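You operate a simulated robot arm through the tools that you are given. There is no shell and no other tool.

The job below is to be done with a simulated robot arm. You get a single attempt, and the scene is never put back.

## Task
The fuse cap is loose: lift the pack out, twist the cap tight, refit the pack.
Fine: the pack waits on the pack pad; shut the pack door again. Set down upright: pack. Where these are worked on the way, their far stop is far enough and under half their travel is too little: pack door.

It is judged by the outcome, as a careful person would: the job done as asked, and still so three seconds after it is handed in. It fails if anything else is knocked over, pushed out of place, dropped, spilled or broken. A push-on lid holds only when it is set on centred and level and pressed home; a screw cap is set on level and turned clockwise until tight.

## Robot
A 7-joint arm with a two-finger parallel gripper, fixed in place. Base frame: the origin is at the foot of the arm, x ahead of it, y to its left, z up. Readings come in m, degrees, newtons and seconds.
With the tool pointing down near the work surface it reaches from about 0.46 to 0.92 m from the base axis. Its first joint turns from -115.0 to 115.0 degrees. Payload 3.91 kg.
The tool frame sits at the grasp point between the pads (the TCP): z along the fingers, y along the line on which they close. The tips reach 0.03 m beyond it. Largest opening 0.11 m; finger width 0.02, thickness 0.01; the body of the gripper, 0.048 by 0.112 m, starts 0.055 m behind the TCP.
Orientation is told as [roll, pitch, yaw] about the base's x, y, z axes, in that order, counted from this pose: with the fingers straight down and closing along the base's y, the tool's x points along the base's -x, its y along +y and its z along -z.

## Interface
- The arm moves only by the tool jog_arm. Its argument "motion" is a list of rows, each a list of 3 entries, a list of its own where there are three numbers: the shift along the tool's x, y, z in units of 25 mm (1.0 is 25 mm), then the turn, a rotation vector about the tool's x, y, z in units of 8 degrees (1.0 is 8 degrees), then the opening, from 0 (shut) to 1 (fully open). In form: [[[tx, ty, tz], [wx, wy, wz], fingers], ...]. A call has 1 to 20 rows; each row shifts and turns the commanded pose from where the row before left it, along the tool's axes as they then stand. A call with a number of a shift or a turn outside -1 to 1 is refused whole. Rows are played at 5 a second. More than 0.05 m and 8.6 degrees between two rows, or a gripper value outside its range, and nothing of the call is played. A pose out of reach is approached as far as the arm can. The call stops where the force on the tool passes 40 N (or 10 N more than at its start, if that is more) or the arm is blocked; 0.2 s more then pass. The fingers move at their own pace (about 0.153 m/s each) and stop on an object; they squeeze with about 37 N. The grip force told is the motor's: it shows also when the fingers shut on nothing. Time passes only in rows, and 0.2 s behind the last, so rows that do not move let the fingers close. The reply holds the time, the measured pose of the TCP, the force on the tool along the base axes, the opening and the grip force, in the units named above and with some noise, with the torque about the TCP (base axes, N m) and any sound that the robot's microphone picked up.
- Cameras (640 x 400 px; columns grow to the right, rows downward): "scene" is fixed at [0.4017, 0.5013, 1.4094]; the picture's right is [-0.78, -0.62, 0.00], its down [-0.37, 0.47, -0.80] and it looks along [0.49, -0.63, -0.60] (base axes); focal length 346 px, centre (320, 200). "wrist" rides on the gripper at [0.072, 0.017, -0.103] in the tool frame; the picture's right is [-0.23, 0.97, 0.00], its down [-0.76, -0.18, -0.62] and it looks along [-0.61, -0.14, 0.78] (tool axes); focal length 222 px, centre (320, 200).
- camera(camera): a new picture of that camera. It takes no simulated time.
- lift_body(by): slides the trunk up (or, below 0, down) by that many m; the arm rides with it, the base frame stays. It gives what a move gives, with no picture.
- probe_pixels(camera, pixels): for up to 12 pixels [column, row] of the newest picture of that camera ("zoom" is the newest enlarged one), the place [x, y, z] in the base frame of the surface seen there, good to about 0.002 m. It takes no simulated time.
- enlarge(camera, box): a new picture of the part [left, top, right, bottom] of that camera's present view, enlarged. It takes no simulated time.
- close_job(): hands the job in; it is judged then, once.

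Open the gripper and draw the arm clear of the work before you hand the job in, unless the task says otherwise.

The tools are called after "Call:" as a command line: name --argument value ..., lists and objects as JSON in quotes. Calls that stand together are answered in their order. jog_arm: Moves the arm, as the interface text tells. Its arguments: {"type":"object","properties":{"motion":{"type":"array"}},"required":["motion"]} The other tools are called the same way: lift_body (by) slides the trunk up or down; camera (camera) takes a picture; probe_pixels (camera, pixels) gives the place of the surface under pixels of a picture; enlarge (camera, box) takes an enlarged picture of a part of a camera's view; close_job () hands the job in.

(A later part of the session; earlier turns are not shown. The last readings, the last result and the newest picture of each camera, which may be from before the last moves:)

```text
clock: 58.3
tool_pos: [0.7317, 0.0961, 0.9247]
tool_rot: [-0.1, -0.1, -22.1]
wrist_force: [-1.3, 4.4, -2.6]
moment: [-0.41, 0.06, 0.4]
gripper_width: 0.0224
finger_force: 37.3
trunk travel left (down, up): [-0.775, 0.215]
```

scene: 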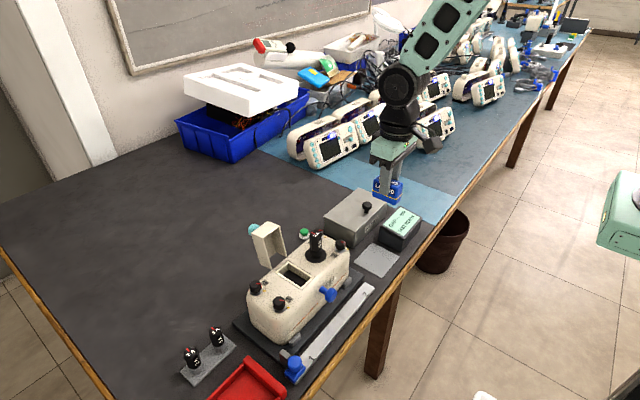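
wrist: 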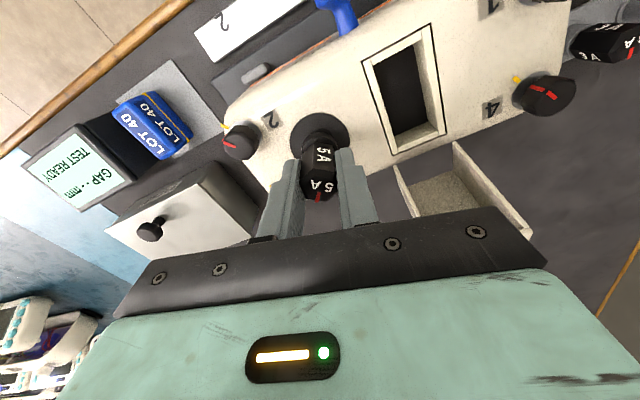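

Torque slips at about 0.4–0.5 N m with the cap barely moving. I release, rise and look from yaw +35° where the yellow mark is visible.

Call:
jog_arm --motion '[[[0, 0, 0], [0, 0, 0], 0.45], [[0, 0, 0], [0, 0, 0], 0.45], [[0, 0, -1], [0, 0, 0], 0.45], [[0, 0, -1], [0, 0, 0], 0.45], [[0, 0, -1], [0, 0, 0], 0.45], [[0, 0, 0], [0, 0, -1], 0.45], [[0, 0, 0], [0, 0, -1], 0.45], [[0, 0, 0], [0, 0, -1], 0.45], [[0, 0, 0], [0, 0, -1], 0.45], [[0, 0, 0], [0, 0, -1], 0.45], [[0, 0, 0], [0, 0, -1], 0.45], [[0, 0, 0], [0, 0, -1], 0.45], [[0, 0, 0], [0, 0, 0], 0.45]]'

Call:
enlarge --camera "wrist" --box '[270, 70, 370, 160]'

Call:
enlarge --camera "scene" --box '[298, 224, 338, 266]'

```text
clock: 61.1
tool_pos: [0.7301, 0.0958, 1.0011]
tool_rot: [-0.1, -0.1, 34.2]
wrist_force: [0.6, -0.1, 0.8]
moment: [0.0, -0.01, -0.02]
gripper_width: 0.0494
finger_force: 0.1
trunk travel left (down, up): [-0.775, 0.215]
```

```text
4.44 times, centred on (320, 115) of wrist
```

zoom: 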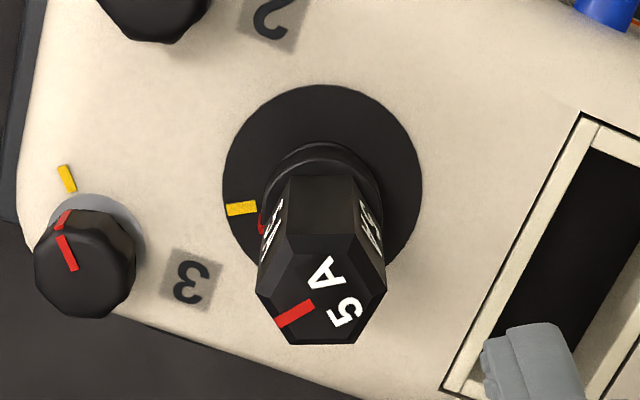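

```text
9.52 times, centred on (318, 245) of scene
```

zoom: 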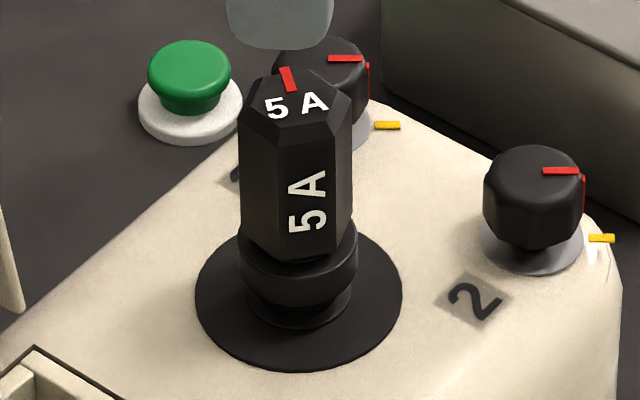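

The cap turned about 42° (red now ≈ −36°, yellow ≈ −53°). I regrip square to the flats, slightly lower, and turn in small steps while tracking the red mark from the wrist camera.

Call:
jog_arm --motion '[[[0, 0, 0], [0, 0, 1], 0.45], [[0, 0, 0], [0, 0, 1], 0.45], [[0, 0, 0], [0, 0, 1], 0.45], [[0, 0, 0], [0, 0, 1], 0.45], [[0, 0, 0], [0, 0, 1], 0.45], [[0, 0, 1], [0, 0, 0.05], 0.45], [[0, 0, 1], [0, 0, 0], 0.45], [[0, 0, 1], [0, 0, 0], 0.45], [[0, 0, 0.15], [0, 0, 0], 0.45], [[0, 0, 0], [0, 0, 0], 0.45], [[0, 0, 0], [0, 0, 0], 0], [[0, 0, 0], [0, 0, 0], 0], [[0, 0, 0], [0, 0, 0], 0]]'

Call:
enlarge --camera "wrist" --box '[270, 110, 370, 210]'

```text
clock: 63.9
tool_pos: [0.7319, 0.0953, 0.9209]
tool_rot: [0.0, 0.0, -6.5]
wrist_force: [0.6, 1.0, -2.0]
moment: [0.02, -0.04, -0.02]
gripper_width: 0.0208
finger_force: 36.7
trunk travel left (down, up): [-0.775, 0.215]
```

```text
4.00 times, centred on (320, 160) of wrist
```

zoom: 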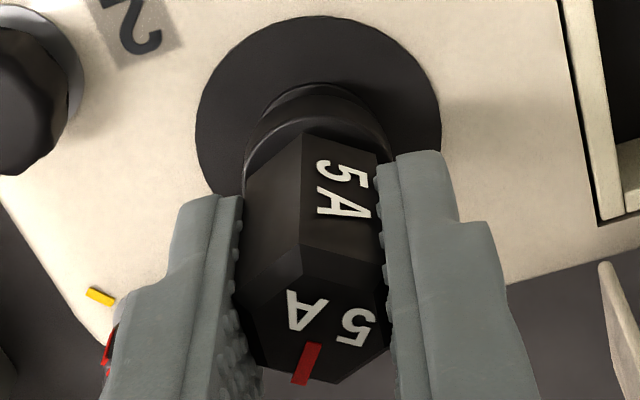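

Aligned at 20.8 mm. I turn 6° in 2° rows and read.

Call:
jog_arm --motion '[[[0, 0, 0], [0, 0, 0.25], 0], [[0, 0, 0], [0, 0, 0.25], 0], [[0, 0, 0], [0, 0, 0.25], 0]]'

Call:
enlarge --camera "wrist" --box '[270, 110, 370, 210]'

Call:
jog_arm --motion '[[[0, 0, 0], [0, 0, 0.25], 0]]'

Call:
jog_arm --motion '[[[0, 0, 0], [0, 0, 0.25], 0]]'

Call:
enlarge --camera "wrist" --box '[270, 110, 370, 210]'

```text
clock: 64.7
tool_pos: [0.7314, 0.0955, 0.9206]
tool_rot: [0.0, 0.1, -12.6]
wrist_force: [0.2, -0.3, -5.7]
moment: [-0.06, -0.1, 0.68]
gripper_width: 0.0213
finger_force: 36.6
trunk travel left (down, up): [-0.775, 0.215]
```

```text
4.00 times, centred on (320, 160) of wrist
```

zoom: 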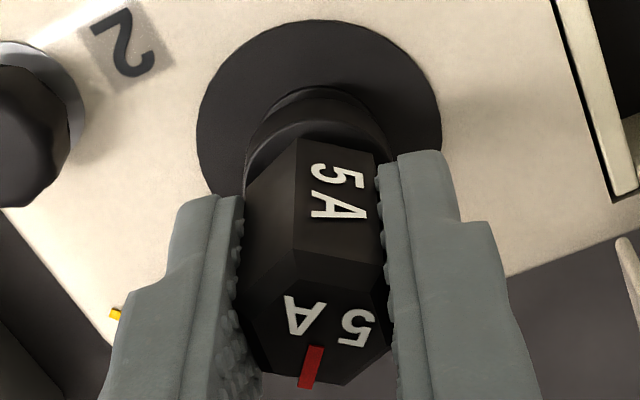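

```text
clock: 65.1
tool_pos: [0.732, 0.0958, 0.9225]
tool_rot: [-0.1, 0.0, -14.5]
wrist_force: [-0.4, -1.5, -4.9]
moment: [-0.31, 0.08, 0.47]
gripper_width: 0.0213
finger_force: 37.2
trunk travel left (down, up): [-0.775, 0.215]
```

```text
clock: 65.5
tool_pos: [0.7309, 0.0959, 0.921]
tool_rot: [-0.1, 0.0, -16.4]
wrist_force: [-1.0, -1.0, -1.6]
moment: [-0.44, 0.16, 0.56]
gripper_width: 0.0216
finger_force: 37.0
trunk travel left (down, up): [-0.775, 0.215]
```

```text
4.00 times, centred on (320, 160) of wrist
```

zoom: 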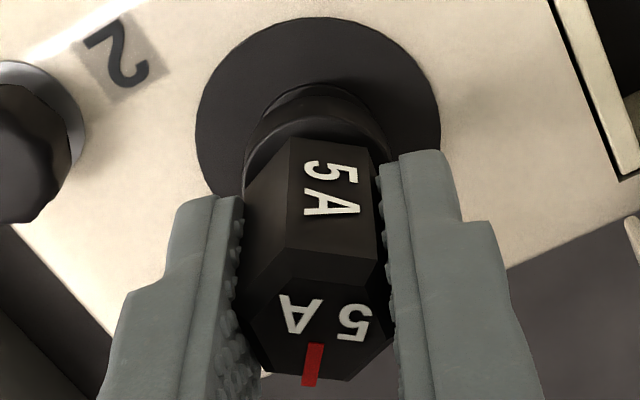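

The cap no longer moves at up to 0.68 N m: a firm stop. To verify against the marks, I release, rise and view from yaw ≈ +80°, where the yellow mark and the red collar mark face the camera.

Call:
jog_arm --motion '[[[0, 0, 0], [0, 0, 0], 0.45], [[0, 0, 0], [0, 0, 0], 0.45], [[0, 0, -1], [0, 0, 0], 0.45], [[0, 0, -1], [0, 0, 0], 0.45], [[0, 0, -1], [0, 0, 0], 0.45], [[0, 0, 0], [0, 0, -1], 0.45], [[0, 0, 0], [0, 0, -1], 0.45], [[0, 0, 0], [0, 0, -1], 0.45], [[0, 0, 0], [0, 0, -1], 0.45], [[0, 0, 0], [0, 0, -1], 0.45], [[0, 0, 0], [0, 0, -1], 0.45], [[0, 0, 0], [0, 0, -1], 0.45], [[0, 0, 0], [0, 0, -1], 0.45], [[0, 0, 0], [0, 0, -1], 0.45], [[0, 0, 0], [0, 0, -1], 0.45], [[0, 0, 0], [0, 0, 0], 0.45]]'

Call:
camera --camera "wrist"

Call:
enlarge --camera "wrist" --box '[270, 70, 370, 160]'

```text
clock: 68.9
tool_pos: [0.7315, 0.0953, 0.9971]
tool_rot: [0.1, 0.2, 63.6]
wrist_force: [0.0, -0.1, 0.1]
moment: [-0.02, 0.01, 0.02]
gripper_width: 0.0494
finger_force: 0.0
trunk travel left (down, up): [-0.775, 0.215]
```

```text
taken
```

wrist: 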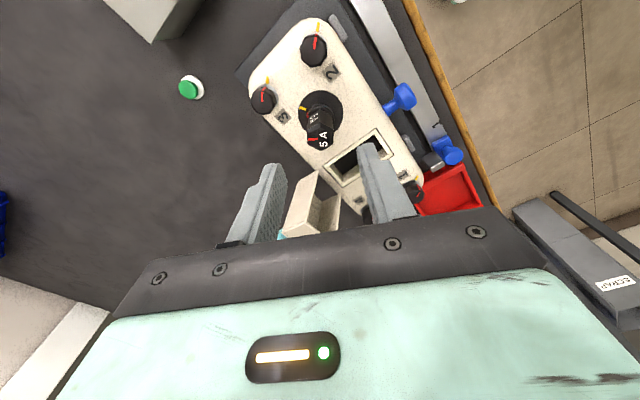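

```text
4.44 times, centred on (320, 115) of wrist
```

zoom: 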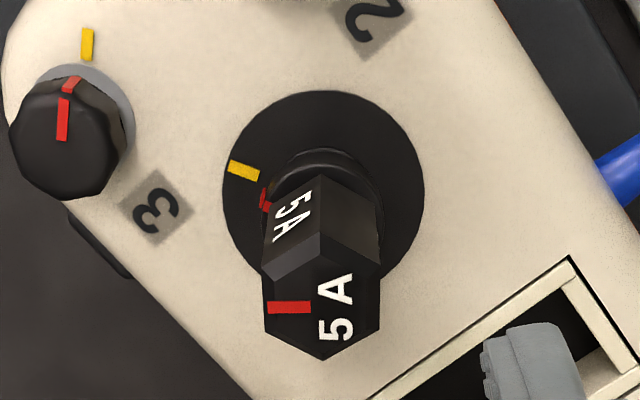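

Viewed squarely, the red mark sits about 16° short of the yellow, though it stops firmly. I try once more with a slight downward press while turning, regripping the flats at yaw ≈ −7°.

Call:
jog_arm --motion '[[[0, 0, 0], [0, 0, 1], 0.45], [[0, 0, 0], [0, 0, 1], 0.45], [[0, 0, 0], [0, 0, 1], 0.45], [[0, 0, 0], [0, 0, 1], 0.45], [[0, 0, 0], [0, 0, 1], 0.45], [[0, 0, 0], [0, 0, 1], 0.45], [[0, 0, 0], [0, 0, 1], 0.45], [[0, 0, 0], [0, 0, 1], 0.45], [[0, 0, 0], [0, 0, 0.8], 0.45], [[0, 0, 1], [0, 0, 0], 0.45], [[0, 0, 1], [0, 0, 0], 0.45], [[0, 0, 1], [0, 0, 0], 0.45], [[0, 0, 0.05], [0, 0, 0], 0.45], [[0, 0, 0], [0, 0, 0], 0.45], [[0, 0, 0], [0, 0, 0], 0], [[0, 0, 0], [0, 0, 0], 0], [[0, 0, 0], [0, 0, 0], 0]]'

Call:
enlarge --camera "wrist" --box '[270, 110, 370, 210]'

```text
clock: 72.5
tool_pos: [0.7318, 0.0959, 0.9186]
tool_rot: [0.0, 0.1, -6.8]
wrist_force: [2.3, 7.6, -3.5]
moment: [0.11, -0.06, -0.01]
gripper_width: 0.021
finger_force: 37.1
trunk travel left (down, up): [-0.775, 0.215]
```

```text
4.00 times, centred on (320, 160) of wrist
```

zoom: 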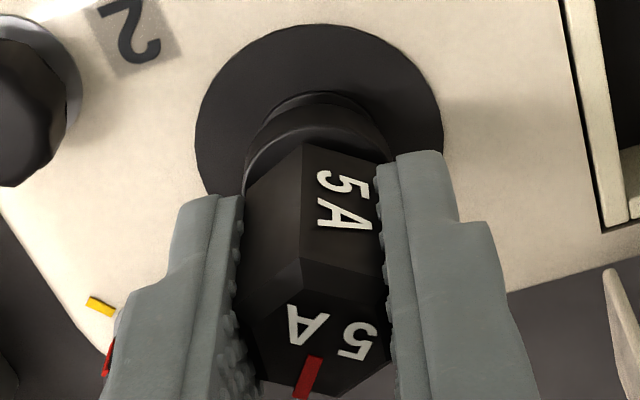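

Gripped again. I press down about 1.5 mm first and read the force.

Call:
jog_arm --motion '[[[0, 0.02, 0.06], [0, 0, 0], 0], [[0, 0, 0], [0, 0, 0], 0]]'

Call:
jog_arm --motion '[[[0, 0, 0], [0, 0, 0.25], 0], [[0, 0, 0], [0, 0, 0.25], 0], [[0, 0, 0], [0, 0, 0.25], 0]]'

Call:
enlarge --camera "wrist" --box '[270, 110, 370, 210]'

```text
clock: 73.1
tool_pos: [0.7324, 0.0962, 0.9186]
tool_rot: [-0.1, 0.1, -6.7]
wrist_force: [-1.6, 5.5, 5.0]
moment: [0.13, 0.08, -0.02]
gripper_width: 0.0209
finger_force: 37.0
trunk travel left (down, up): [-0.775, 0.215]
```

```text
clock: 73.9
tool_pos: [0.7313, 0.0962, 0.9197]
tool_rot: [-0.1, 0.0, -13.0]
wrist_force: [-0.8, 2.3, 4.2]
moment: [0.02, -0.04, 0.75]
gripper_width: 0.0211
finger_force: 37.1
trunk travel left (down, up): [-0.775, 0.215]
```

```text
4.00 times, centred on (320, 160) of wrist
```

zoom: 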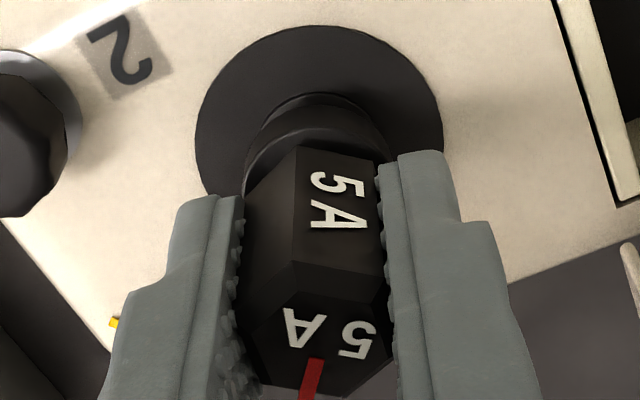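

Torque reached 0.75 N m with a firm hold. I continue a few more degrees in 2° steps.

Call:
jog_arm --motion '[[[0, 0, 0], [0, 0, 0.2], 0]]'

Call:
jog_arm --motion '[[[0, 0, 0], [0, 0, 0.2], 0]]'

Call:
jog_arm --motion '[[[0, 0, 0], [0, 0, 0.2], 0]]'

Call:
enlarge --camera "wrist" --box '[270, 110, 370, 210]'

```text
clock: 74.3
tool_pos: [0.7313, 0.0954, 0.9187]
tool_rot: [0.0, 0.0, -14.5]
wrist_force: [-0.4, 3.0, 1.0]
moment: [0.2, -0.15, 0.43]
gripper_width: 0.0212
finger_force: 37.4
trunk travel left (down, up): [-0.775, 0.215]
```

```text
clock: 74.7
tool_pos: [0.7303, 0.0967, 0.9195]
tool_rot: [-0.2, -0.1, -16.2]
wrist_force: [-1.3, 4.6, 0.7]
moment: [0.21, -0.11, 0.45]
gripper_width: 0.0217
finger_force: 36.9
trunk travel left (down, up): [-0.775, 0.215]
```

```text
clock: 75.1
tool_pos: [0.7318, 0.0958, 0.9175]
tool_rot: [-0.1, 0.0, -17.7]
wrist_force: [0.0, 1.8, -1.6]
moment: [-0.3, -0.01, 0.46]
gripper_width: 0.0218
finger_force: 36.9
trunk travel left (down, up): [-0.775, 0.215]
```

```text
4.00 times, centred on (320, 160) of wrist
```

zoom: 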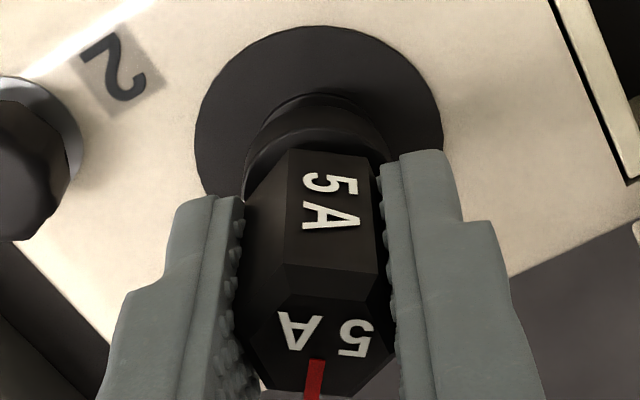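

Torque peaked at 0.75 N m and then the pads slipped; the cap stayed put. To tell a hard stop from stiff friction, I turn back counter-clockwise a few degrees and check the resisting torque (then retighten).

Call:
jog_arm --motion '[[[0, 0, 0], [0, 0, -0.5], 0], [[0, 0, 0], [0, 0, -0.5], 0]]'

Call:
jog_arm --motion '[[[0, 0, 0], [0, 0, -0.4], 0], [[0, 0, 0], [0, 0, 0], 0]]'

Call:
enlarge --camera "wrist" --box '[270, 110, 370, 210]'

Call:
jog_arm --motion '[[[0, 0, 0], [0, 0, -0.4], 0], [[0, 0, 0], [0, 0, 0], 0]]'

Call:
enlarge --camera "wrist" --box '[270, 110, 370, 210]'

```text
clock: 75.7
tool_pos: [0.7313, 0.0956, 0.9194]
tool_rot: [-0.1, 0.0, -9.6]
wrist_force: [-0.9, 0.3, -1.4]
moment: [0.02, 0.02, 0.0]
gripper_width: 0.0209
finger_force: 37.5
trunk travel left (down, up): [-0.775, 0.215]
```

```text
clock: 76.3
tool_pos: [0.7318, 0.0956, 0.9186]
tool_rot: [-0.2, 0.0, -6.4]
wrist_force: [1.0, -1.9, -4.6]
moment: [0.03, 0.02, 0.02]
gripper_width: 0.0208
finger_force: 36.6
trunk travel left (down, up): [-0.775, 0.215]
```

```text
4.00 times, centred on (320, 160) of wrist
```

zoom: 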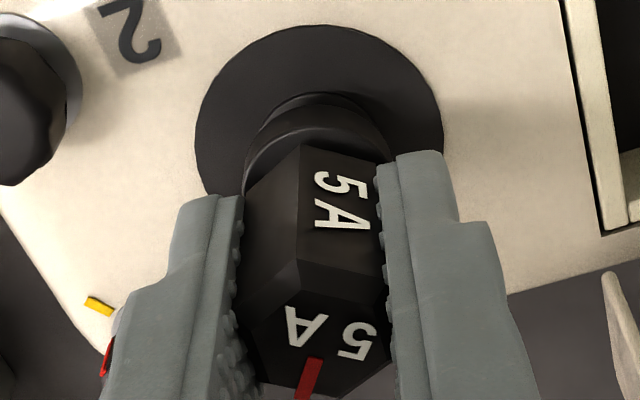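

```text
clock: 76.9
tool_pos: [0.7315, 0.096, 0.9197]
tool_rot: [-0.2, 0.0, -3.3]
wrist_force: [0.5, -0.2, -9.8]
moment: [0.03, -0.07, 0.0]
gripper_width: 0.0208
finger_force: 37.1
trunk travel left (down, up): [-0.775, 0.215]
```

```text
4.00 times, centred on (320, 160) of wrist
```

zoom: 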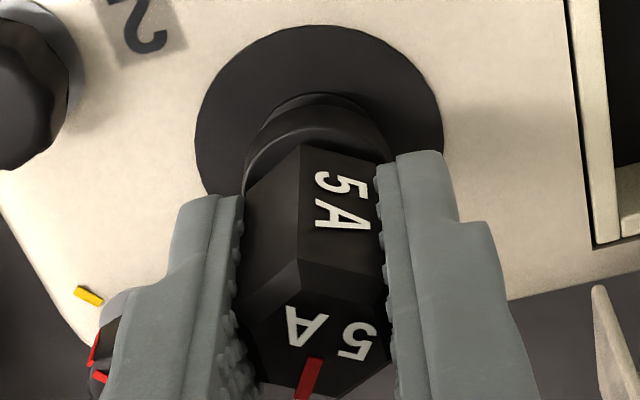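

Turning back was free (0 torque), so the clockwise limit is a hard stop: the cap was fully home there. I turn it clockwise again firmly into the stop.

Call:
jog_arm --motion '[[[0, 0, 0], [0, 0, 0.4], 0], [[0, 0, 0], [0, 0, 0.4], 0], [[0, 0, 0], [0, 0, 0.3], 0], [[0, 0, 0], [0, 0, 0.2], 0], [[0, 0, 0], [0, 0, 0], 0]]'

Call:
enlarge --camera "wrist" --box '[270, 110, 370, 210]'

```text
clock: 78.1
tool_pos: [0.7315, 0.0963, 0.9201]
tool_rot: [-0.1, 0.0, -13.7]
wrist_force: [-1.3, 1.1, -7.0]
moment: [-0.02, 0.13, 0.62]
gripper_width: 0.0217
finger_force: 36.9
trunk travel left (down, up): [-0.775, 0.215]
```

```text
4.00 times, centred on (320, 160) of wrist
```

zoom: 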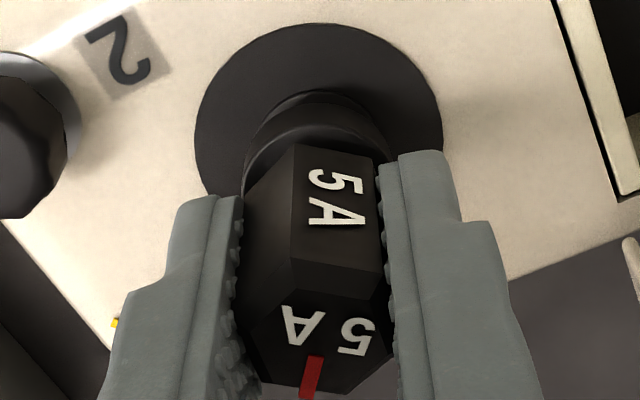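

Torque 0.62 N m at the stop again. I release, rise, and view the marks once more with probes to measure their angular difference.

Call:
jog_arm --motion '[[[0, 0, 0], [0, 0, 0], 0.45], [[0, 0, 0], [0, 0, 0], 0.45], [[0, 0, -1], [0, 0, 0], 0.45], [[0, 0, -1], [0, 0, 0], 0.45], [[0, 0, -1], [0, 0, 0], 0.45], [[0, 0, 0], [0, 0, -1], 0.45], [[0, 0, 0], [0, 0, -1], 0.45], [[0, 0, 0], [0, 0, -1], 0.45], [[0, 0, 0], [0, 0, -1], 0.45], [[0, 0, 0], [0, 0, -1], 0.45], [[0, 0, 0], [0, 0, -1], 0.45], [[0, 0, 0], [0, 0, -1], 0.45], [[0, 0, 0], [0, 0, -1], 0.45], [[0, 0, 0], [0, 0, -1], 0.45], [[0, 0, 0], [0, 0, -1], 0.45], [[0, 0, 0], [0, 0, -1], 0.45], [[0, 0, 0], [0, 0, -1], 0.45], [[0, 0, 0], [0, 0, 0], 0.45]]'

Call:
enlarge --camera "wrist" --box '[285, 75, 355, 150]'

```text
clock: 81.9
tool_pos: [0.7318, 0.095, 0.9926]
tool_rot: [0.0, 0.1, 82.5]
wrist_force: [-1.0, -0.9, 0.4]
moment: [0.0, 0.0, 0.0]
gripper_width: 0.0495
finger_force: 0.0
trunk travel left (down, up): [-0.775, 0.215]
```

```text
5.33 times, centred on (320, 112) of wrist
```

zoom: 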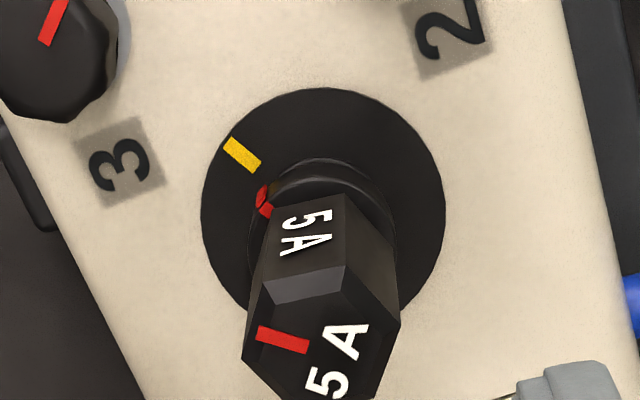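

Top red ≈ −40°, collar red ≈ −49°, yellow ≈ −55° by my estimates, so they are close but I want a reference: I compare how the tight knobs' red marks line up with their yellow marks in this same view.

Call:
enlarge --camera "wrist" --box '[235, 20, 365, 150]'

Call:
probe_pixels --camera "zoom" --pixels '[[375, 245], [383, 252], [388, 283], [392, 288], [390, 360], [405, 365], [415, 367]]'

```text
3.08 times, centred on (300, 85) of wrist
```

zoom: 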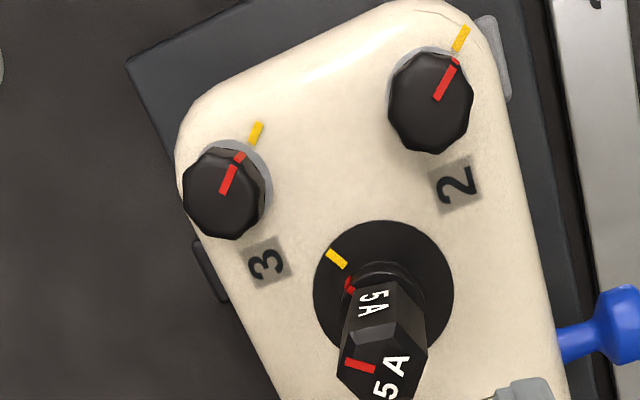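

```text
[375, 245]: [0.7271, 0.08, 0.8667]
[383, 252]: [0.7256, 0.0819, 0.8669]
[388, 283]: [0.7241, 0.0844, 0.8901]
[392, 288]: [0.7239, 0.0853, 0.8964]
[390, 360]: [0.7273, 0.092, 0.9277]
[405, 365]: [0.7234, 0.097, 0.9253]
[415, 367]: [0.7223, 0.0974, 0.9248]
```

The knobs' red and yellow marks align well, while my last probes used wrong pixels. I probe the cap's marks properly: yellow (336,259), collar red (349,285), top red (361,366).

Call:
probe_pixels --camera "zoom" --pixels '[[331, 254], [336, 259], [342, 265], [347, 284], [350, 290], [349, 280], [350, 363], [361, 366], [372, 369], [318, 300], [450, 290], [390, 222]]'

Call:
enlarge --camera "wrist" --box '[295, 85, 330, 120]'

```text
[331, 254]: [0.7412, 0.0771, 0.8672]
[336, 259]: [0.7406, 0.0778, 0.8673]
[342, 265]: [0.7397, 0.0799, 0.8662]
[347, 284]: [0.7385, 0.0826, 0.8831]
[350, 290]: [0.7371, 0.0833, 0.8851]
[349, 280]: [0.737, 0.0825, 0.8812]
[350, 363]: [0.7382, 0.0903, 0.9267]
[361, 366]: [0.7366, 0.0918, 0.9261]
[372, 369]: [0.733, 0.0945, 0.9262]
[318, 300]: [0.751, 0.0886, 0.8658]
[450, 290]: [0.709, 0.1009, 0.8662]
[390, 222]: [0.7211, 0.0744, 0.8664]
```

```text
11.43 times, centred on (312, 102) of wrist
```

zoom: 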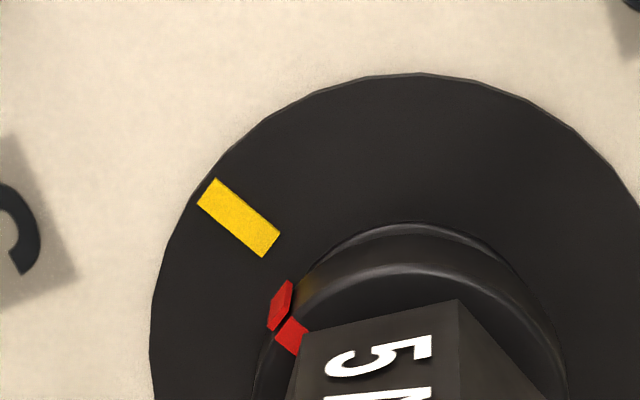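

The collar's red mark probes at about −63° and the yellow at −62°: they line up, so the cap is home against its stop. I turn the gripper back to yaw 0 and look at the empty bay from here.

Call:
jog_arm --motion '[[[0, 0, -0.5], [0, 0, 0.94], 0.45], [[0, 0, -0.5], [0, 0, 0.94], 0.45], [[0, 0, 0], [0, 0, 0.94], 0.45], [[0, 0, 0], [0, 0, 0.94], 0.45], [[0, 0, 0], [0, 0, 0.94], 0.45], [[0, 0, 0], [0, 0, 0.94], 0.45], [[0, 0, 0], [0, 0, 0.94], 0.45], [[0, 0, 0], [0, 0, 0.94], 0.45], [[0, 0, 0], [0, 0, 0.94], 0.45], [[0, 0, 0], [0, 0, 0.94], 0.45], [[0, 0, 0], [0, 0, 0.91], 0.45], [[0, 0, 0], [0, 0, 0], 0.45]]'

Call:
camera --camera "wrist"

Call:
enlarge --camera "wrist" --box '[330, 50, 440, 140]'

Call:
enlarge --camera "scene" --box '[270, 245, 330, 293]'

```text
clock: 84.5
tool_pos: [0.7311, 0.0953, 1.0183]
tool_rot: [-0.1, 0.0, -0.2]
wrist_force: [-0.5, -0.5, 0.2]
moment: [-0.01, 0.01, -0.02]
gripper_width: 0.0495
finger_force: 0.0
trunk travel left (down, up): [-0.775, 0.215]
```

```text
taken
```

wrist: 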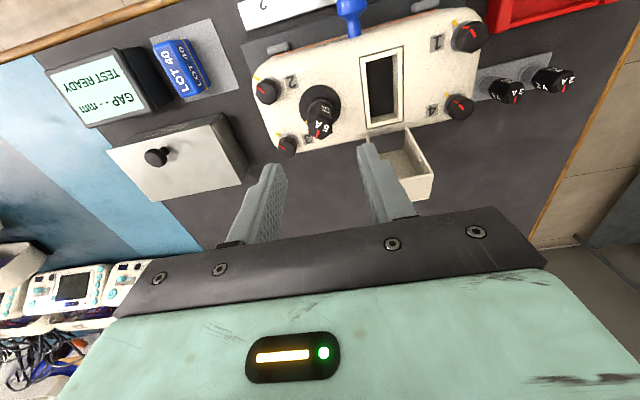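

```text
4.44 times, centred on (385, 95) of wrist
```

zoom: 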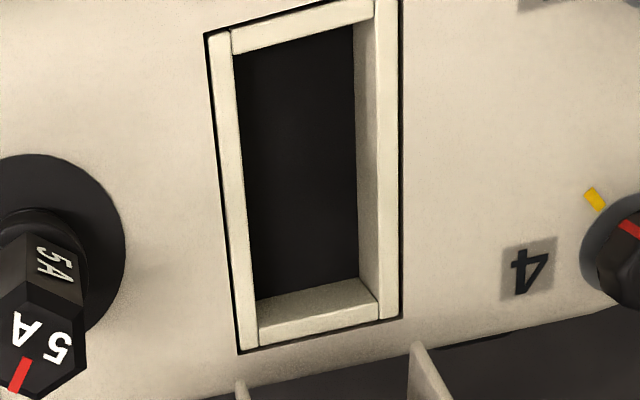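

```text
8.33 times, centred on (300, 269) of scene
```

zoom: 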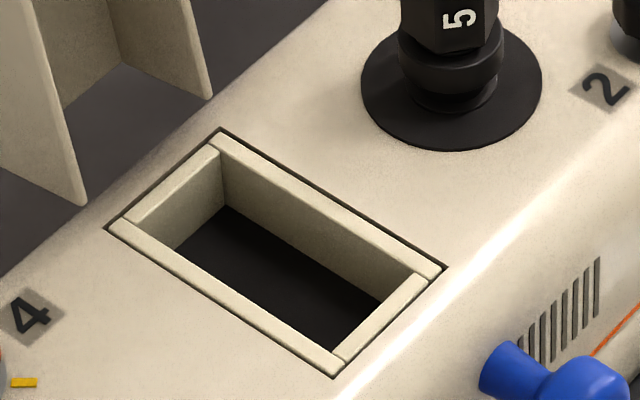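

I probe the bay's wall tops near their inner edges to know the opening's limits.

Call:
enlarge --camera "wrist" --box '[330, 50, 440, 140]'

Call:
probe_pixels --camera "zoom" --pixels '[[238, 120], [245, 200], [252, 290], [380, 60], [383, 160], [385, 280], [260, 40], [300, 30], [350, 15], [280, 335], [320, 325], [360, 317]]'

Call:
probe_pixels --camera "zoom" --pixels '[[242, 120], [248, 200], [376, 60], [378, 160], [300, 42], [300, 50], [320, 315], [320, 308], [300, 200], [230, 200], [397, 160], [370, 160]]'

```text
4.44 times, centred on (385, 95) of wrist
```

zoom: 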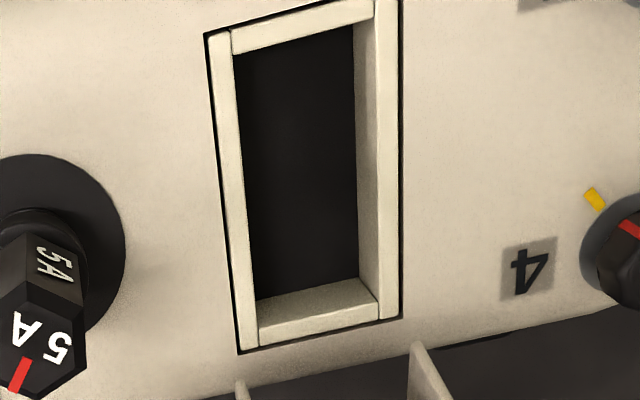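

```text
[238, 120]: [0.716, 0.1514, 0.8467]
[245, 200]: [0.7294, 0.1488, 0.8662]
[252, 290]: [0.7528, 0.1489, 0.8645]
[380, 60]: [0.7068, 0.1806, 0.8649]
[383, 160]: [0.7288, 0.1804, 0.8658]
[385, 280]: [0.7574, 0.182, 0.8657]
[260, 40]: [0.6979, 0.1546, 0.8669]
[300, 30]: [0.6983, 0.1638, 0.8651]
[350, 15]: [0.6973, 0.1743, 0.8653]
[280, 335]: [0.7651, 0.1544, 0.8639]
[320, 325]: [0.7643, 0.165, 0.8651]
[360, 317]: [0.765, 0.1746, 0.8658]
```

```text
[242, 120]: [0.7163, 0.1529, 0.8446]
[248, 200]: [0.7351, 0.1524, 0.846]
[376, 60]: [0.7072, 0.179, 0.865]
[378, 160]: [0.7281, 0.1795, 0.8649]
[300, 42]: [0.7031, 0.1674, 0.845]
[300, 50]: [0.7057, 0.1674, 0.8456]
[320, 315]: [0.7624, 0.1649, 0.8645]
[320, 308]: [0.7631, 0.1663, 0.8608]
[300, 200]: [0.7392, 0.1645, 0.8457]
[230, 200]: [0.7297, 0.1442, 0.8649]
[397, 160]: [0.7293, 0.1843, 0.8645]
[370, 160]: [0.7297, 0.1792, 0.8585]
```

The opening spans x≈0.7005–0.762, y≈0.150–0.179 (about 1 mm clearance per side). I retrace my exact commanded moves back to above the pack on the pad with the gripper half open.

Call:
jog_arm --motion '[[[0, 0, 0], [0, 0, -0.04], 0.5], [[0.403, -0.957, 0], [0, 0, 0], 0.5], [[0.403, -0.957, 0], [0, 0, 0], 0.5], [[0.403, -0.957, 0], [0, 0, 0], 0.5], [[0.403, -0.957, 0], [0, 0, 0], 0.5], [[0.403, -0.957, 0], [0, 0, 0], 0.5], [[0.403, -0.957, 0], [0, 0, 0], 0.5], [[0.402, -0.958, 0], [0, 0, 0], 0.5], [[0, 0, 0.9], [0, 0, 0], 0.5], [[0, 0, 0.9], [0, 0, 0], 0.5], [[0, 0, 0.9], [0, 0, 0], 0.5], [[0, 0, 0.9], [0, 0, 0], 0.5], [[0, 0, 0], [0, 0, 0], 0.5]]'

Call:
camera --camera "wrist"

Call:
enlarge --camera "scene" --box '[335, 190, 435, 280]'

```text
clock: 87.3
tool_pos: [0.6618, -0.0734, 0.9284]
tool_rot: [-0.1, 0.1, 0.3]
wrist_force: [0.1, 0.3, 0.5]
moment: [0.02, -0.01, -0.02]
gripper_width: 0.0551
finger_force: 0.0
trunk travel left (down, up): [-0.775, 0.215]
```

```text
taken
```

wrist: 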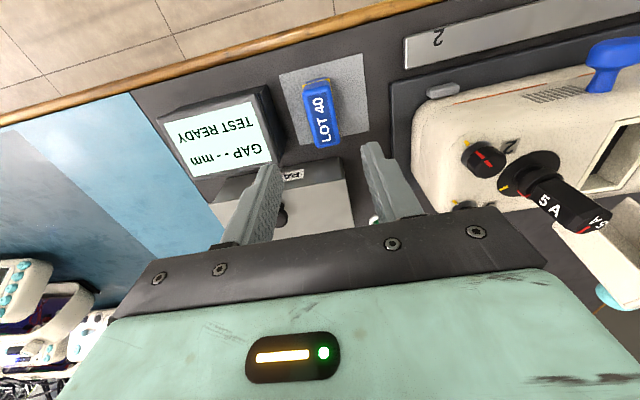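

```text
4.44 times, centred on (385, 235) of scene
```

zoom: 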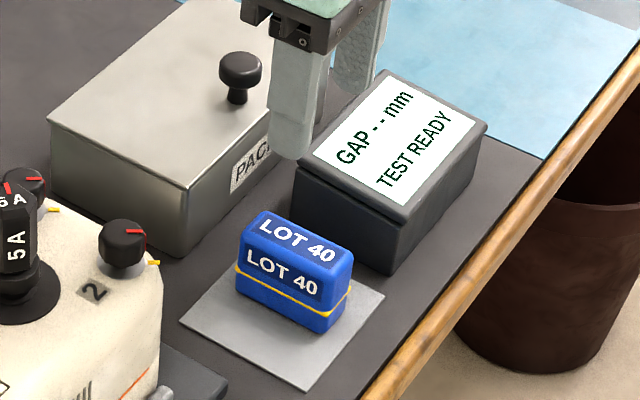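

Still well placed. I finish the descent to the release height around the pack.

Call:
jog_arm --motion '[[[0, 0, 0.9], [0, 0, 0], 0.5], [[0, 0, 0.9], [0, 0, 0], 0.5], [[0, 0, 0.9], [0, 0, 0], 0.5], [[0, 0, 0.9], [0, 0, 0], 0.5], [[0, 0, 0.94], [0, 0, 0], 0.5], [[0, 0, 0], [0, 0, 0], 0.5]]'

Call:
camera --camera "wrist"

```text
clock: 88.7
tool_pos: [0.662, -0.0726, 0.8156]
tool_rot: [0.0, 0.0, 0.2]
wrist_force: [1.5, -0.2, 0.2]
moment: [0.02, -0.01, -0.01]
gripper_width: 0.055
finger_force: 0.0
trunk travel left (down, up): [-0.775, 0.215]
```

```text
taken
```

wrist: 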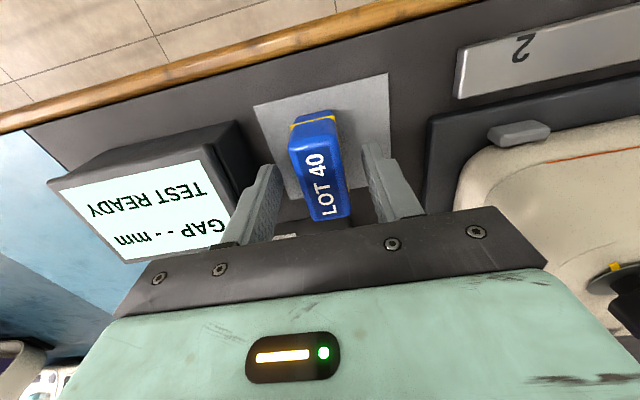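

The pack sits between the fingers exactly as before. I close on it and lift.

Call:
jog_arm --motion '[[[0, 0, 0], [0, 0, 0], 0], [[0, 0, 0], [0, 0, 0], 0], [[0, 0, 0], [0, 0, 0], 0]]'

Call:
jog_arm --motion '[[[0, 0, -0.5], [0, 0, 0], 0], [[0, 0, -0.9], [0, 0, 0], 0], [[0, 0, -0.9], [0, 0, 0], 0], [[0, 0, -0.9], [0, 0, 0], 0], [[0, 0, -0.9], [0, 0, 0], 0], [[0, 0, -0.9], [0, 0, 0], 0], [[0, 0, -0.9], [0, 0, 0], 0], [[0, 0, -0.9], [0, 0, 0], 0], [[0, 0, -0.72], [0, 0, 0], 0], [[0, 0, 0], [0, 0, 0], 0]]'

Call:
camera --camera "wrist"

```text
clock: 89.5
tool_pos: [0.6605, -0.0722, 0.8155]
tool_rot: [-0.1, 0.0, 0.2]
wrist_force: [0.8, 1.1, 1.5]
moment: [0.05, -0.03, 0.01]
gripper_width: 0.0275
finger_force: 36.7
trunk travel left (down, up): [-0.775, 0.215]
```

```text
clock: 91.7
tool_pos: [0.6614, -0.0718, 1.0042]
tool_rot: [-0.2, 0.0, 0.2]
wrist_force: [-1.0, 0.0, -1.5]
moment: [0.0, -0.02, 0.01]
gripper_width: 0.0274
finger_force: 37.7
trunk travel left (down, up): [-0.775, 0.215]
```

```text
taken
```

wrist: 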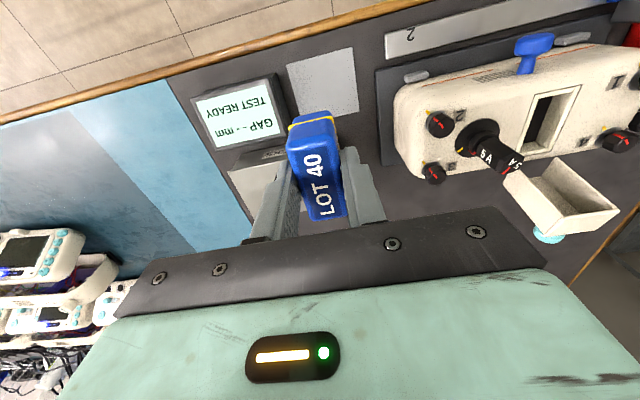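

Lifted cleanly. I carry the pack back along the same path to above the bay, with y set about 1 mm less than before to match the bay centre.

Call:
jog_arm --motion '[[[-0.27, 0.941, 0], [0, 0, 0], 0], [[-0.27, 0.941, 0], [0, 0, 0], 0], [[-0.27, 0.941, 0], [0, 0, 0], 0], [[-0.27, 0.941, 0], [0, 0, 0], 0], [[-0.27, 0.941, 0], [0, 0, 0], 0], [[-0.27, 0.941, 0], [0, 0, 0], 0], [[-0.27, 0.941, 0], [0, 0, 0], 0], [[-0.27, 0.941, 0], [0, 0, 0], 0], [[-0.27, 0.941, 0], [0, 0, 0], 0], [[-0.27, 0.941, 0], [0, 0, 0], 0], [[0, 0, 0], [0, 0, 0], 0], [[0, 0, 0], [0, 0, 0], 0]]'

Call:
enlarge --camera "scene" --box '[250, 200, 350, 290]'

Call:
camera --camera "wrist"

```text
clock: 94.3
tool_pos: [0.7262, 0.1646, 1.0022]
tool_rot: [0.0, 0.0, 0.2]
wrist_force: [0.3, -0.4, -0.3]
moment: [0.01, -0.01, 0.05]
gripper_width: 0.0272
finger_force: 36.4
trunk travel left (down, up): [-0.775, 0.215]
```

```text
4.44 times, centred on (300, 245) of scene
```

zoom: 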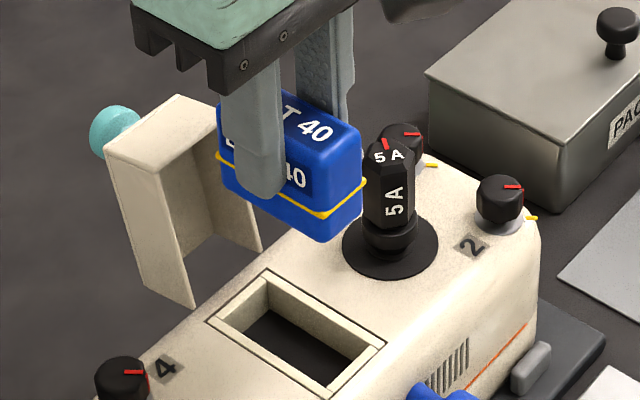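

```text
taken
```

wrist: 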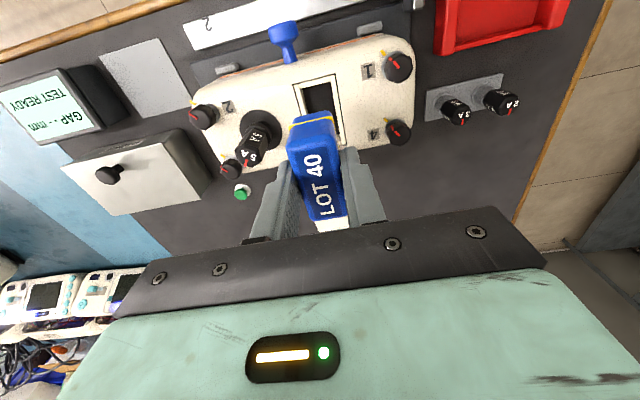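

The pack is above the bay. I descend until its bottom is about 9 mm above the deck and inspect the alignment.

Call:
jog_arm --motion '[[[0, 0, 0.75], [0, 0, 0], 0], [[0, 0, 0.75], [0, 0, 0], 0], [[0, 0, 0.75], [0, 0, 0], 0], [[0, 0, 0.7], [0, 0, 0], 0], [[0, 0, 0], [0, 0, 0], 0], [[0, 0, 0], [0, 0, 0], 0]]'

Call:
enlarge --camera "scene" --box '[270, 240, 335, 295]'

Call:
enlarge --camera "wrist" --box '[270, 70, 380, 170]'

```text
clock: 95.7
tool_pos: [0.7278, 0.1638, 0.9291]
tool_rot: [-0.2, 0.0, 0.2]
wrist_force: [0.6, -0.1, -1.0]
moment: [0.01, 0.01, -0.04]
gripper_width: 0.0272
finger_force: 36.7
trunk travel left (down, up): [-0.775, 0.215]
```

```text
7.27 times, centred on (302, 268) of scene
```

zoom: 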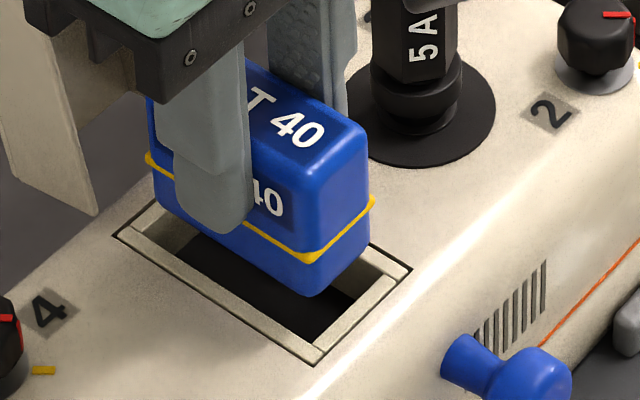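

```text
4.00 times, centred on (325, 120) of wrist
```

zoom: 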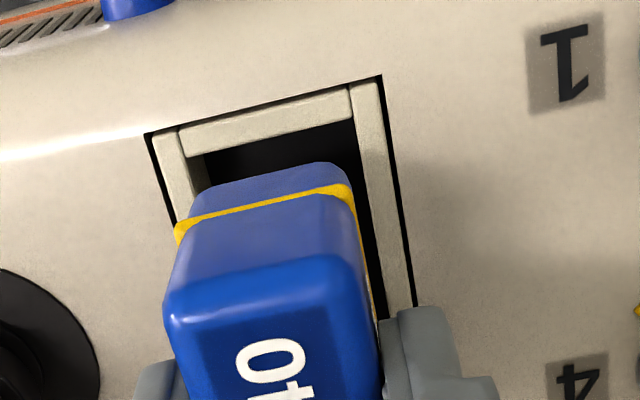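

I probe the pack's front and side faces here to compare with the bay's opening (x 0.7005–0.762, y 0.150–0.179).

Call:
enlarge --camera "scene" --box '[270, 240, 335, 295]'

Call:
probe_pixels --camera "zoom" --pixels '[[340, 180], [350, 200], [335, 220], [345, 250], [335, 265], [355, 235], [270, 240], [285, 262], [265, 255], [220, 240], [180, 215], [165, 195]]'

Call:
probe_pixels --camera "zoom" --pixels '[[330, 180], [345, 170], [355, 160], [325, 210], [280, 210], [275, 190], [160, 140], [165, 175], [300, 285], [240, 262], [200, 100], [260, 180]]'

```text
7.27 times, centred on (302, 268) of scene
```

zoom: 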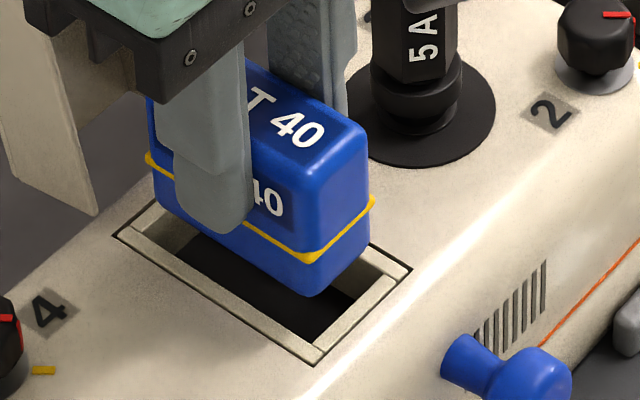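

```text
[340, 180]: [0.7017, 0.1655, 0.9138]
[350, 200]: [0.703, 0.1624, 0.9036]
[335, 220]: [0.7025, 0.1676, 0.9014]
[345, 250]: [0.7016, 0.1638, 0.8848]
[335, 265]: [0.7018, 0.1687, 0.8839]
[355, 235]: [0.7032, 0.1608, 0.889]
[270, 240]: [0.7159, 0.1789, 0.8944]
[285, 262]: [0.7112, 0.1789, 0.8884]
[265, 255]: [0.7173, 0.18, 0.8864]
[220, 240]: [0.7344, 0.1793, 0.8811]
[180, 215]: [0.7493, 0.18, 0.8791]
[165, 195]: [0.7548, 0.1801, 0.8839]
```

```text
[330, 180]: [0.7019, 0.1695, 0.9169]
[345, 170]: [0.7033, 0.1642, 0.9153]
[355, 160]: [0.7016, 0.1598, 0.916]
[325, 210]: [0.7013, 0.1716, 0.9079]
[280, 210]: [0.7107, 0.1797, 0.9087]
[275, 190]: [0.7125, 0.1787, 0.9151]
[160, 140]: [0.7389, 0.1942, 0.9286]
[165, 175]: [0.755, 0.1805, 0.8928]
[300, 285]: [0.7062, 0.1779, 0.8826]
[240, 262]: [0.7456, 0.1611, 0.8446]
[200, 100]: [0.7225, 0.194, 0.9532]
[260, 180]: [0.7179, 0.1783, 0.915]
```

Pack side face y≈0.1794 matches its seated value and the front face x≈0.702 fits the opening. I lower 10 mm, then continue in 2 mm steps watching the force.

Call:
jog_arm --motion '[[[0, 0, 0.2], [0, 0, 0], 0], [[0, 0, 0.2], [0, 0, 0], 0], [[0, 0, 0], [0, 0, 0], 0]]'

Call:
jog_arm --motion '[[[0, 0, 0.08], [0, 0, 0], 0], [[0, 0, 0.08], [0, 0, 0], 0], [[0, 0, 0], [0, 0, 0], 0]]'

Call:
enlarge --camera "scene" --box '[270, 240, 335, 295]'

```text
clock: 96.5
tool_pos: [0.7298, 0.1633, 0.92]
tool_rot: [-0.1, 0.0, 0.2]
wrist_force: [0.5, 0.3, -0.5]
moment: [0.01, 0.0, -0.01]
gripper_width: 0.0275
finger_force: 36.8
trunk travel left (down, up): [-0.775, 0.215]
```

```text
clock: 97.3
tool_pos: [0.729, 0.1647, 0.9145]
tool_rot: [-0.1, 0.0, 0.2]
wrist_force: [0.8, 0.1, -1.3]
moment: [-0.01, -0.02, 0.01]
gripper_width: 0.0273
finger_force: 37.1
trunk travel left (down, up): [-0.775, 0.215]
```

```text
7.27 times, centred on (302, 268) of scene
```

zoom: 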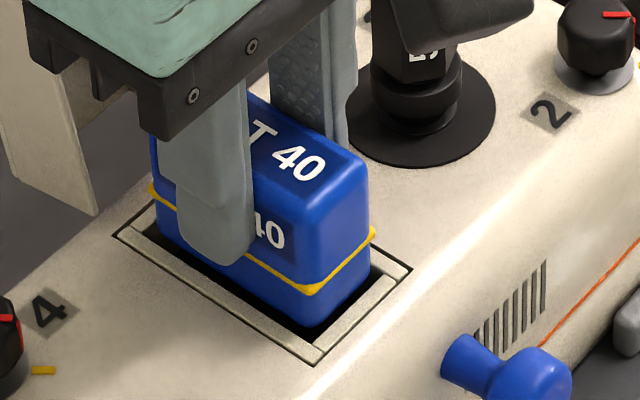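

The pack is entering the bay with no contact force. I continue down in 2 mm steps.

Call:
jog_arm --motion '[[[0, 0, 0.08], [0, 0, 0], 0], [[0, 0, 0.08], [0, 0, 0], 0], [[0, 0, 0.08], [0, 0, 0], 0], [[0, 0, 0], [0, 0, 0], 0]]'

Call:
jog_arm --motion '[[[0, 0, 0.08], [0, 0, 0], 0], [[0, 0, 0.08], [0, 0, 0], 0], [[0, 0, 0], [0, 0, 0], 0]]'

Call:
enlarge --camera "scene" --box '[270, 240, 335, 295]'

```text
clock: 98.3
tool_pos: [0.7285, 0.1641, 0.9091]
tool_rot: [-0.1, 0.0, 0.3]
wrist_force: [-0.3, 0.4, -1.3]
moment: [0.0, 0.03, 0.01]
gripper_width: 0.0273
finger_force: 36.5
trunk travel left (down, up): [-0.775, 0.215]
```

```text
clock: 99.1
tool_pos: [0.7288, 0.1632, 0.9066]
tool_rot: [-0.1, 0.0, 0.3]
wrist_force: [-0.9, 0.3, -1.0]
moment: [-0.04, 0.02, -0.02]
gripper_width: 0.0273
finger_force: 37.1
trunk travel left (down, up): [-0.775, 0.215]
```

```text
7.27 times, centred on (302, 268) of scene
```

zoom: 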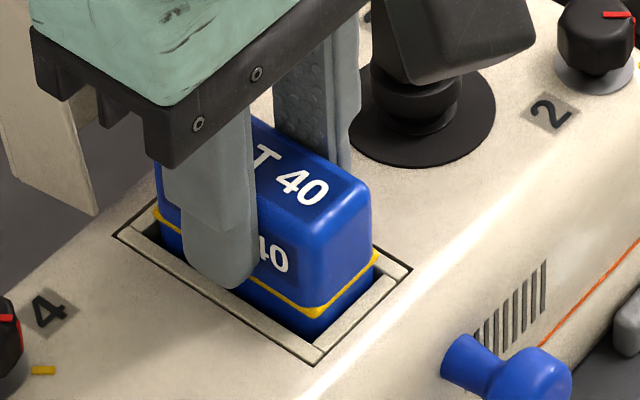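

Still no contact; about 5 mm to go. I continue until the floor is felt.

Call:
jog_arm --motion '[[[0, 0, 0.08], [0, 0, 0], 0], [[0, 0, 0.06], [0, 0, 0], 0], [[0, 0, 0], [0, 0, 0], 0]]'

Call:
jog_arm --motion '[[[0, 0, 0.06], [0, 0, 0], 0], [[0, 0, 0], [0, 0, 0], 0]]'

Call:
jog_arm --motion '[[[0, 0, 0.06], [0, 0, 0], 0], [[0, 0, 0], [0, 0, 0], 0]]'

Call:
enlarge --camera "scene" --box '[270, 240, 335, 295]'

```text
clock: 99.9
tool_pos: [0.7294, 0.1641, 0.9035]
tool_rot: [-0.1, 0.0, 0.2]
wrist_force: [-1.2, 0.5, -1.6]
moment: [0.04, 0.02, 0.01]
gripper_width: 0.0274
finger_force: 36.5
trunk travel left (down, up): [-0.775, 0.215]
```

```text
clock: 100.5
tool_pos: [0.7286, 0.1636, 0.9025]
tool_rot: [0.0, -0.1, 0.3]
wrist_force: [-0.5, 3.8, 0.0]
moment: [0.13, 0.06, -0.1]
gripper_width: 0.0272
finger_force: 37.0
trunk travel left (down, up): [-0.775, 0.215]
```

```text
clock: 101.1
tool_pos: [0.7287, 0.1624, 0.8996]
tool_rot: [0.0, 0.0, 0.3]
wrist_force: [-0.6, 3.5, 1.0]
moment: [0.16, 0.06, -0.14]
gripper_width: 0.0276
finger_force: 37.3
trunk travel left (down, up): [-0.775, 0.215]
```

```text
7.27 times, centred on (302, 268) of scene
```

zoom: 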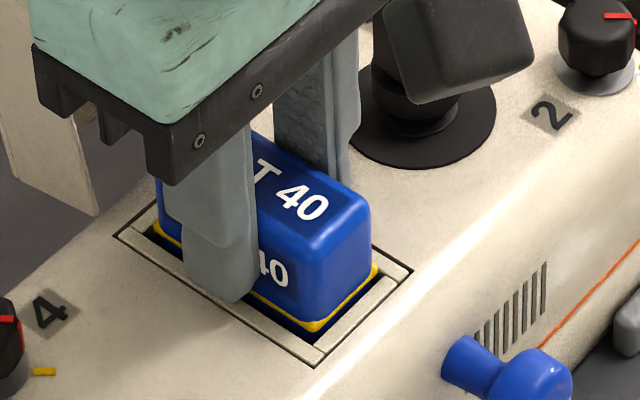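

Nearly seated with a light side touch (3.5 N in y). I shift 0.7 mm in +y and lower another millimetre at a time.

Call:
jog_arm --motion '[[[0, 0.03, 0.04], [0, 0, 0], 0], [[0, 0, 0], [0, 0, 0], 0]]'

Call:
jog_arm --motion '[[[0, 0, 0.04], [0, 0, 0], 0], [[0, 0, 0], [0, 0, 0], 0]]'

```text
clock: 101.7
tool_pos: [0.7273, 0.1648, 0.8985]
tool_rot: [-0.1, 0.1, 0.3]
wrist_force: [-0.4, 6.9, 0.8]
moment: [0.18, -0.07, -0.16]
gripper_width: 0.0272
finger_force: 36.8
trunk travel left (down, up): [-0.775, 0.215]
```

```text
clock: 102.3
tool_pos: [0.7273, 0.1647, 0.8983]
tool_rot: [0.0, -0.2, 0.3]
wrist_force: [-3.0, 9.4, 10.6]
moment: [0.24, -0.18, -0.14]
gripper_width: 0.0274
finger_force: 36.9
trunk travel left (down, up): [-0.775, 0.215]
```

The floor is felt (10.6 N). I ease 0.7 mm more in +y and press lightly once to make sure it is home.

Call:
jog_arm --motion '[[[0, 0.03, 0], [0, 0, 0], 0], [[0, 0, 0.03], [0, 0, 0], 0], [[0, 0, 0], [0, 0, 0], 0]]'

Call:
enlarge --camera "scene" --box '[270, 240, 335, 295]'

```text
clock: 103.1
tool_pos: [0.728, 0.1651, 0.8984]
tool_rot: [0.0, -0.2, 0.2]
wrist_force: [-9.8, 1.5, 36.8]
moment: [0.08, 0.4, -0.02]
gripper_width: 0.0272
finger_force: 36.5
trunk travel left (down, up): [-0.775, 0.215]
```

```text
7.27 times, centred on (302, 268) of scene
```

zoom: 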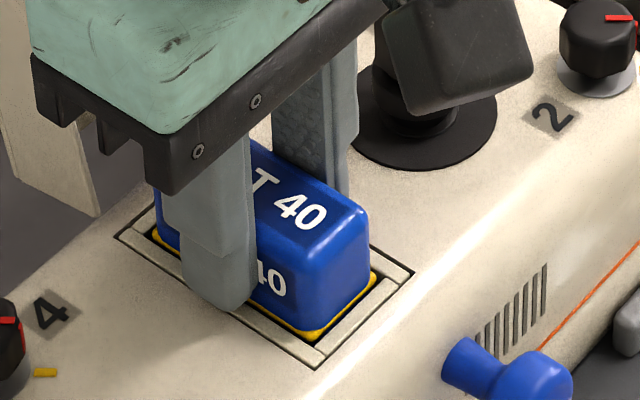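

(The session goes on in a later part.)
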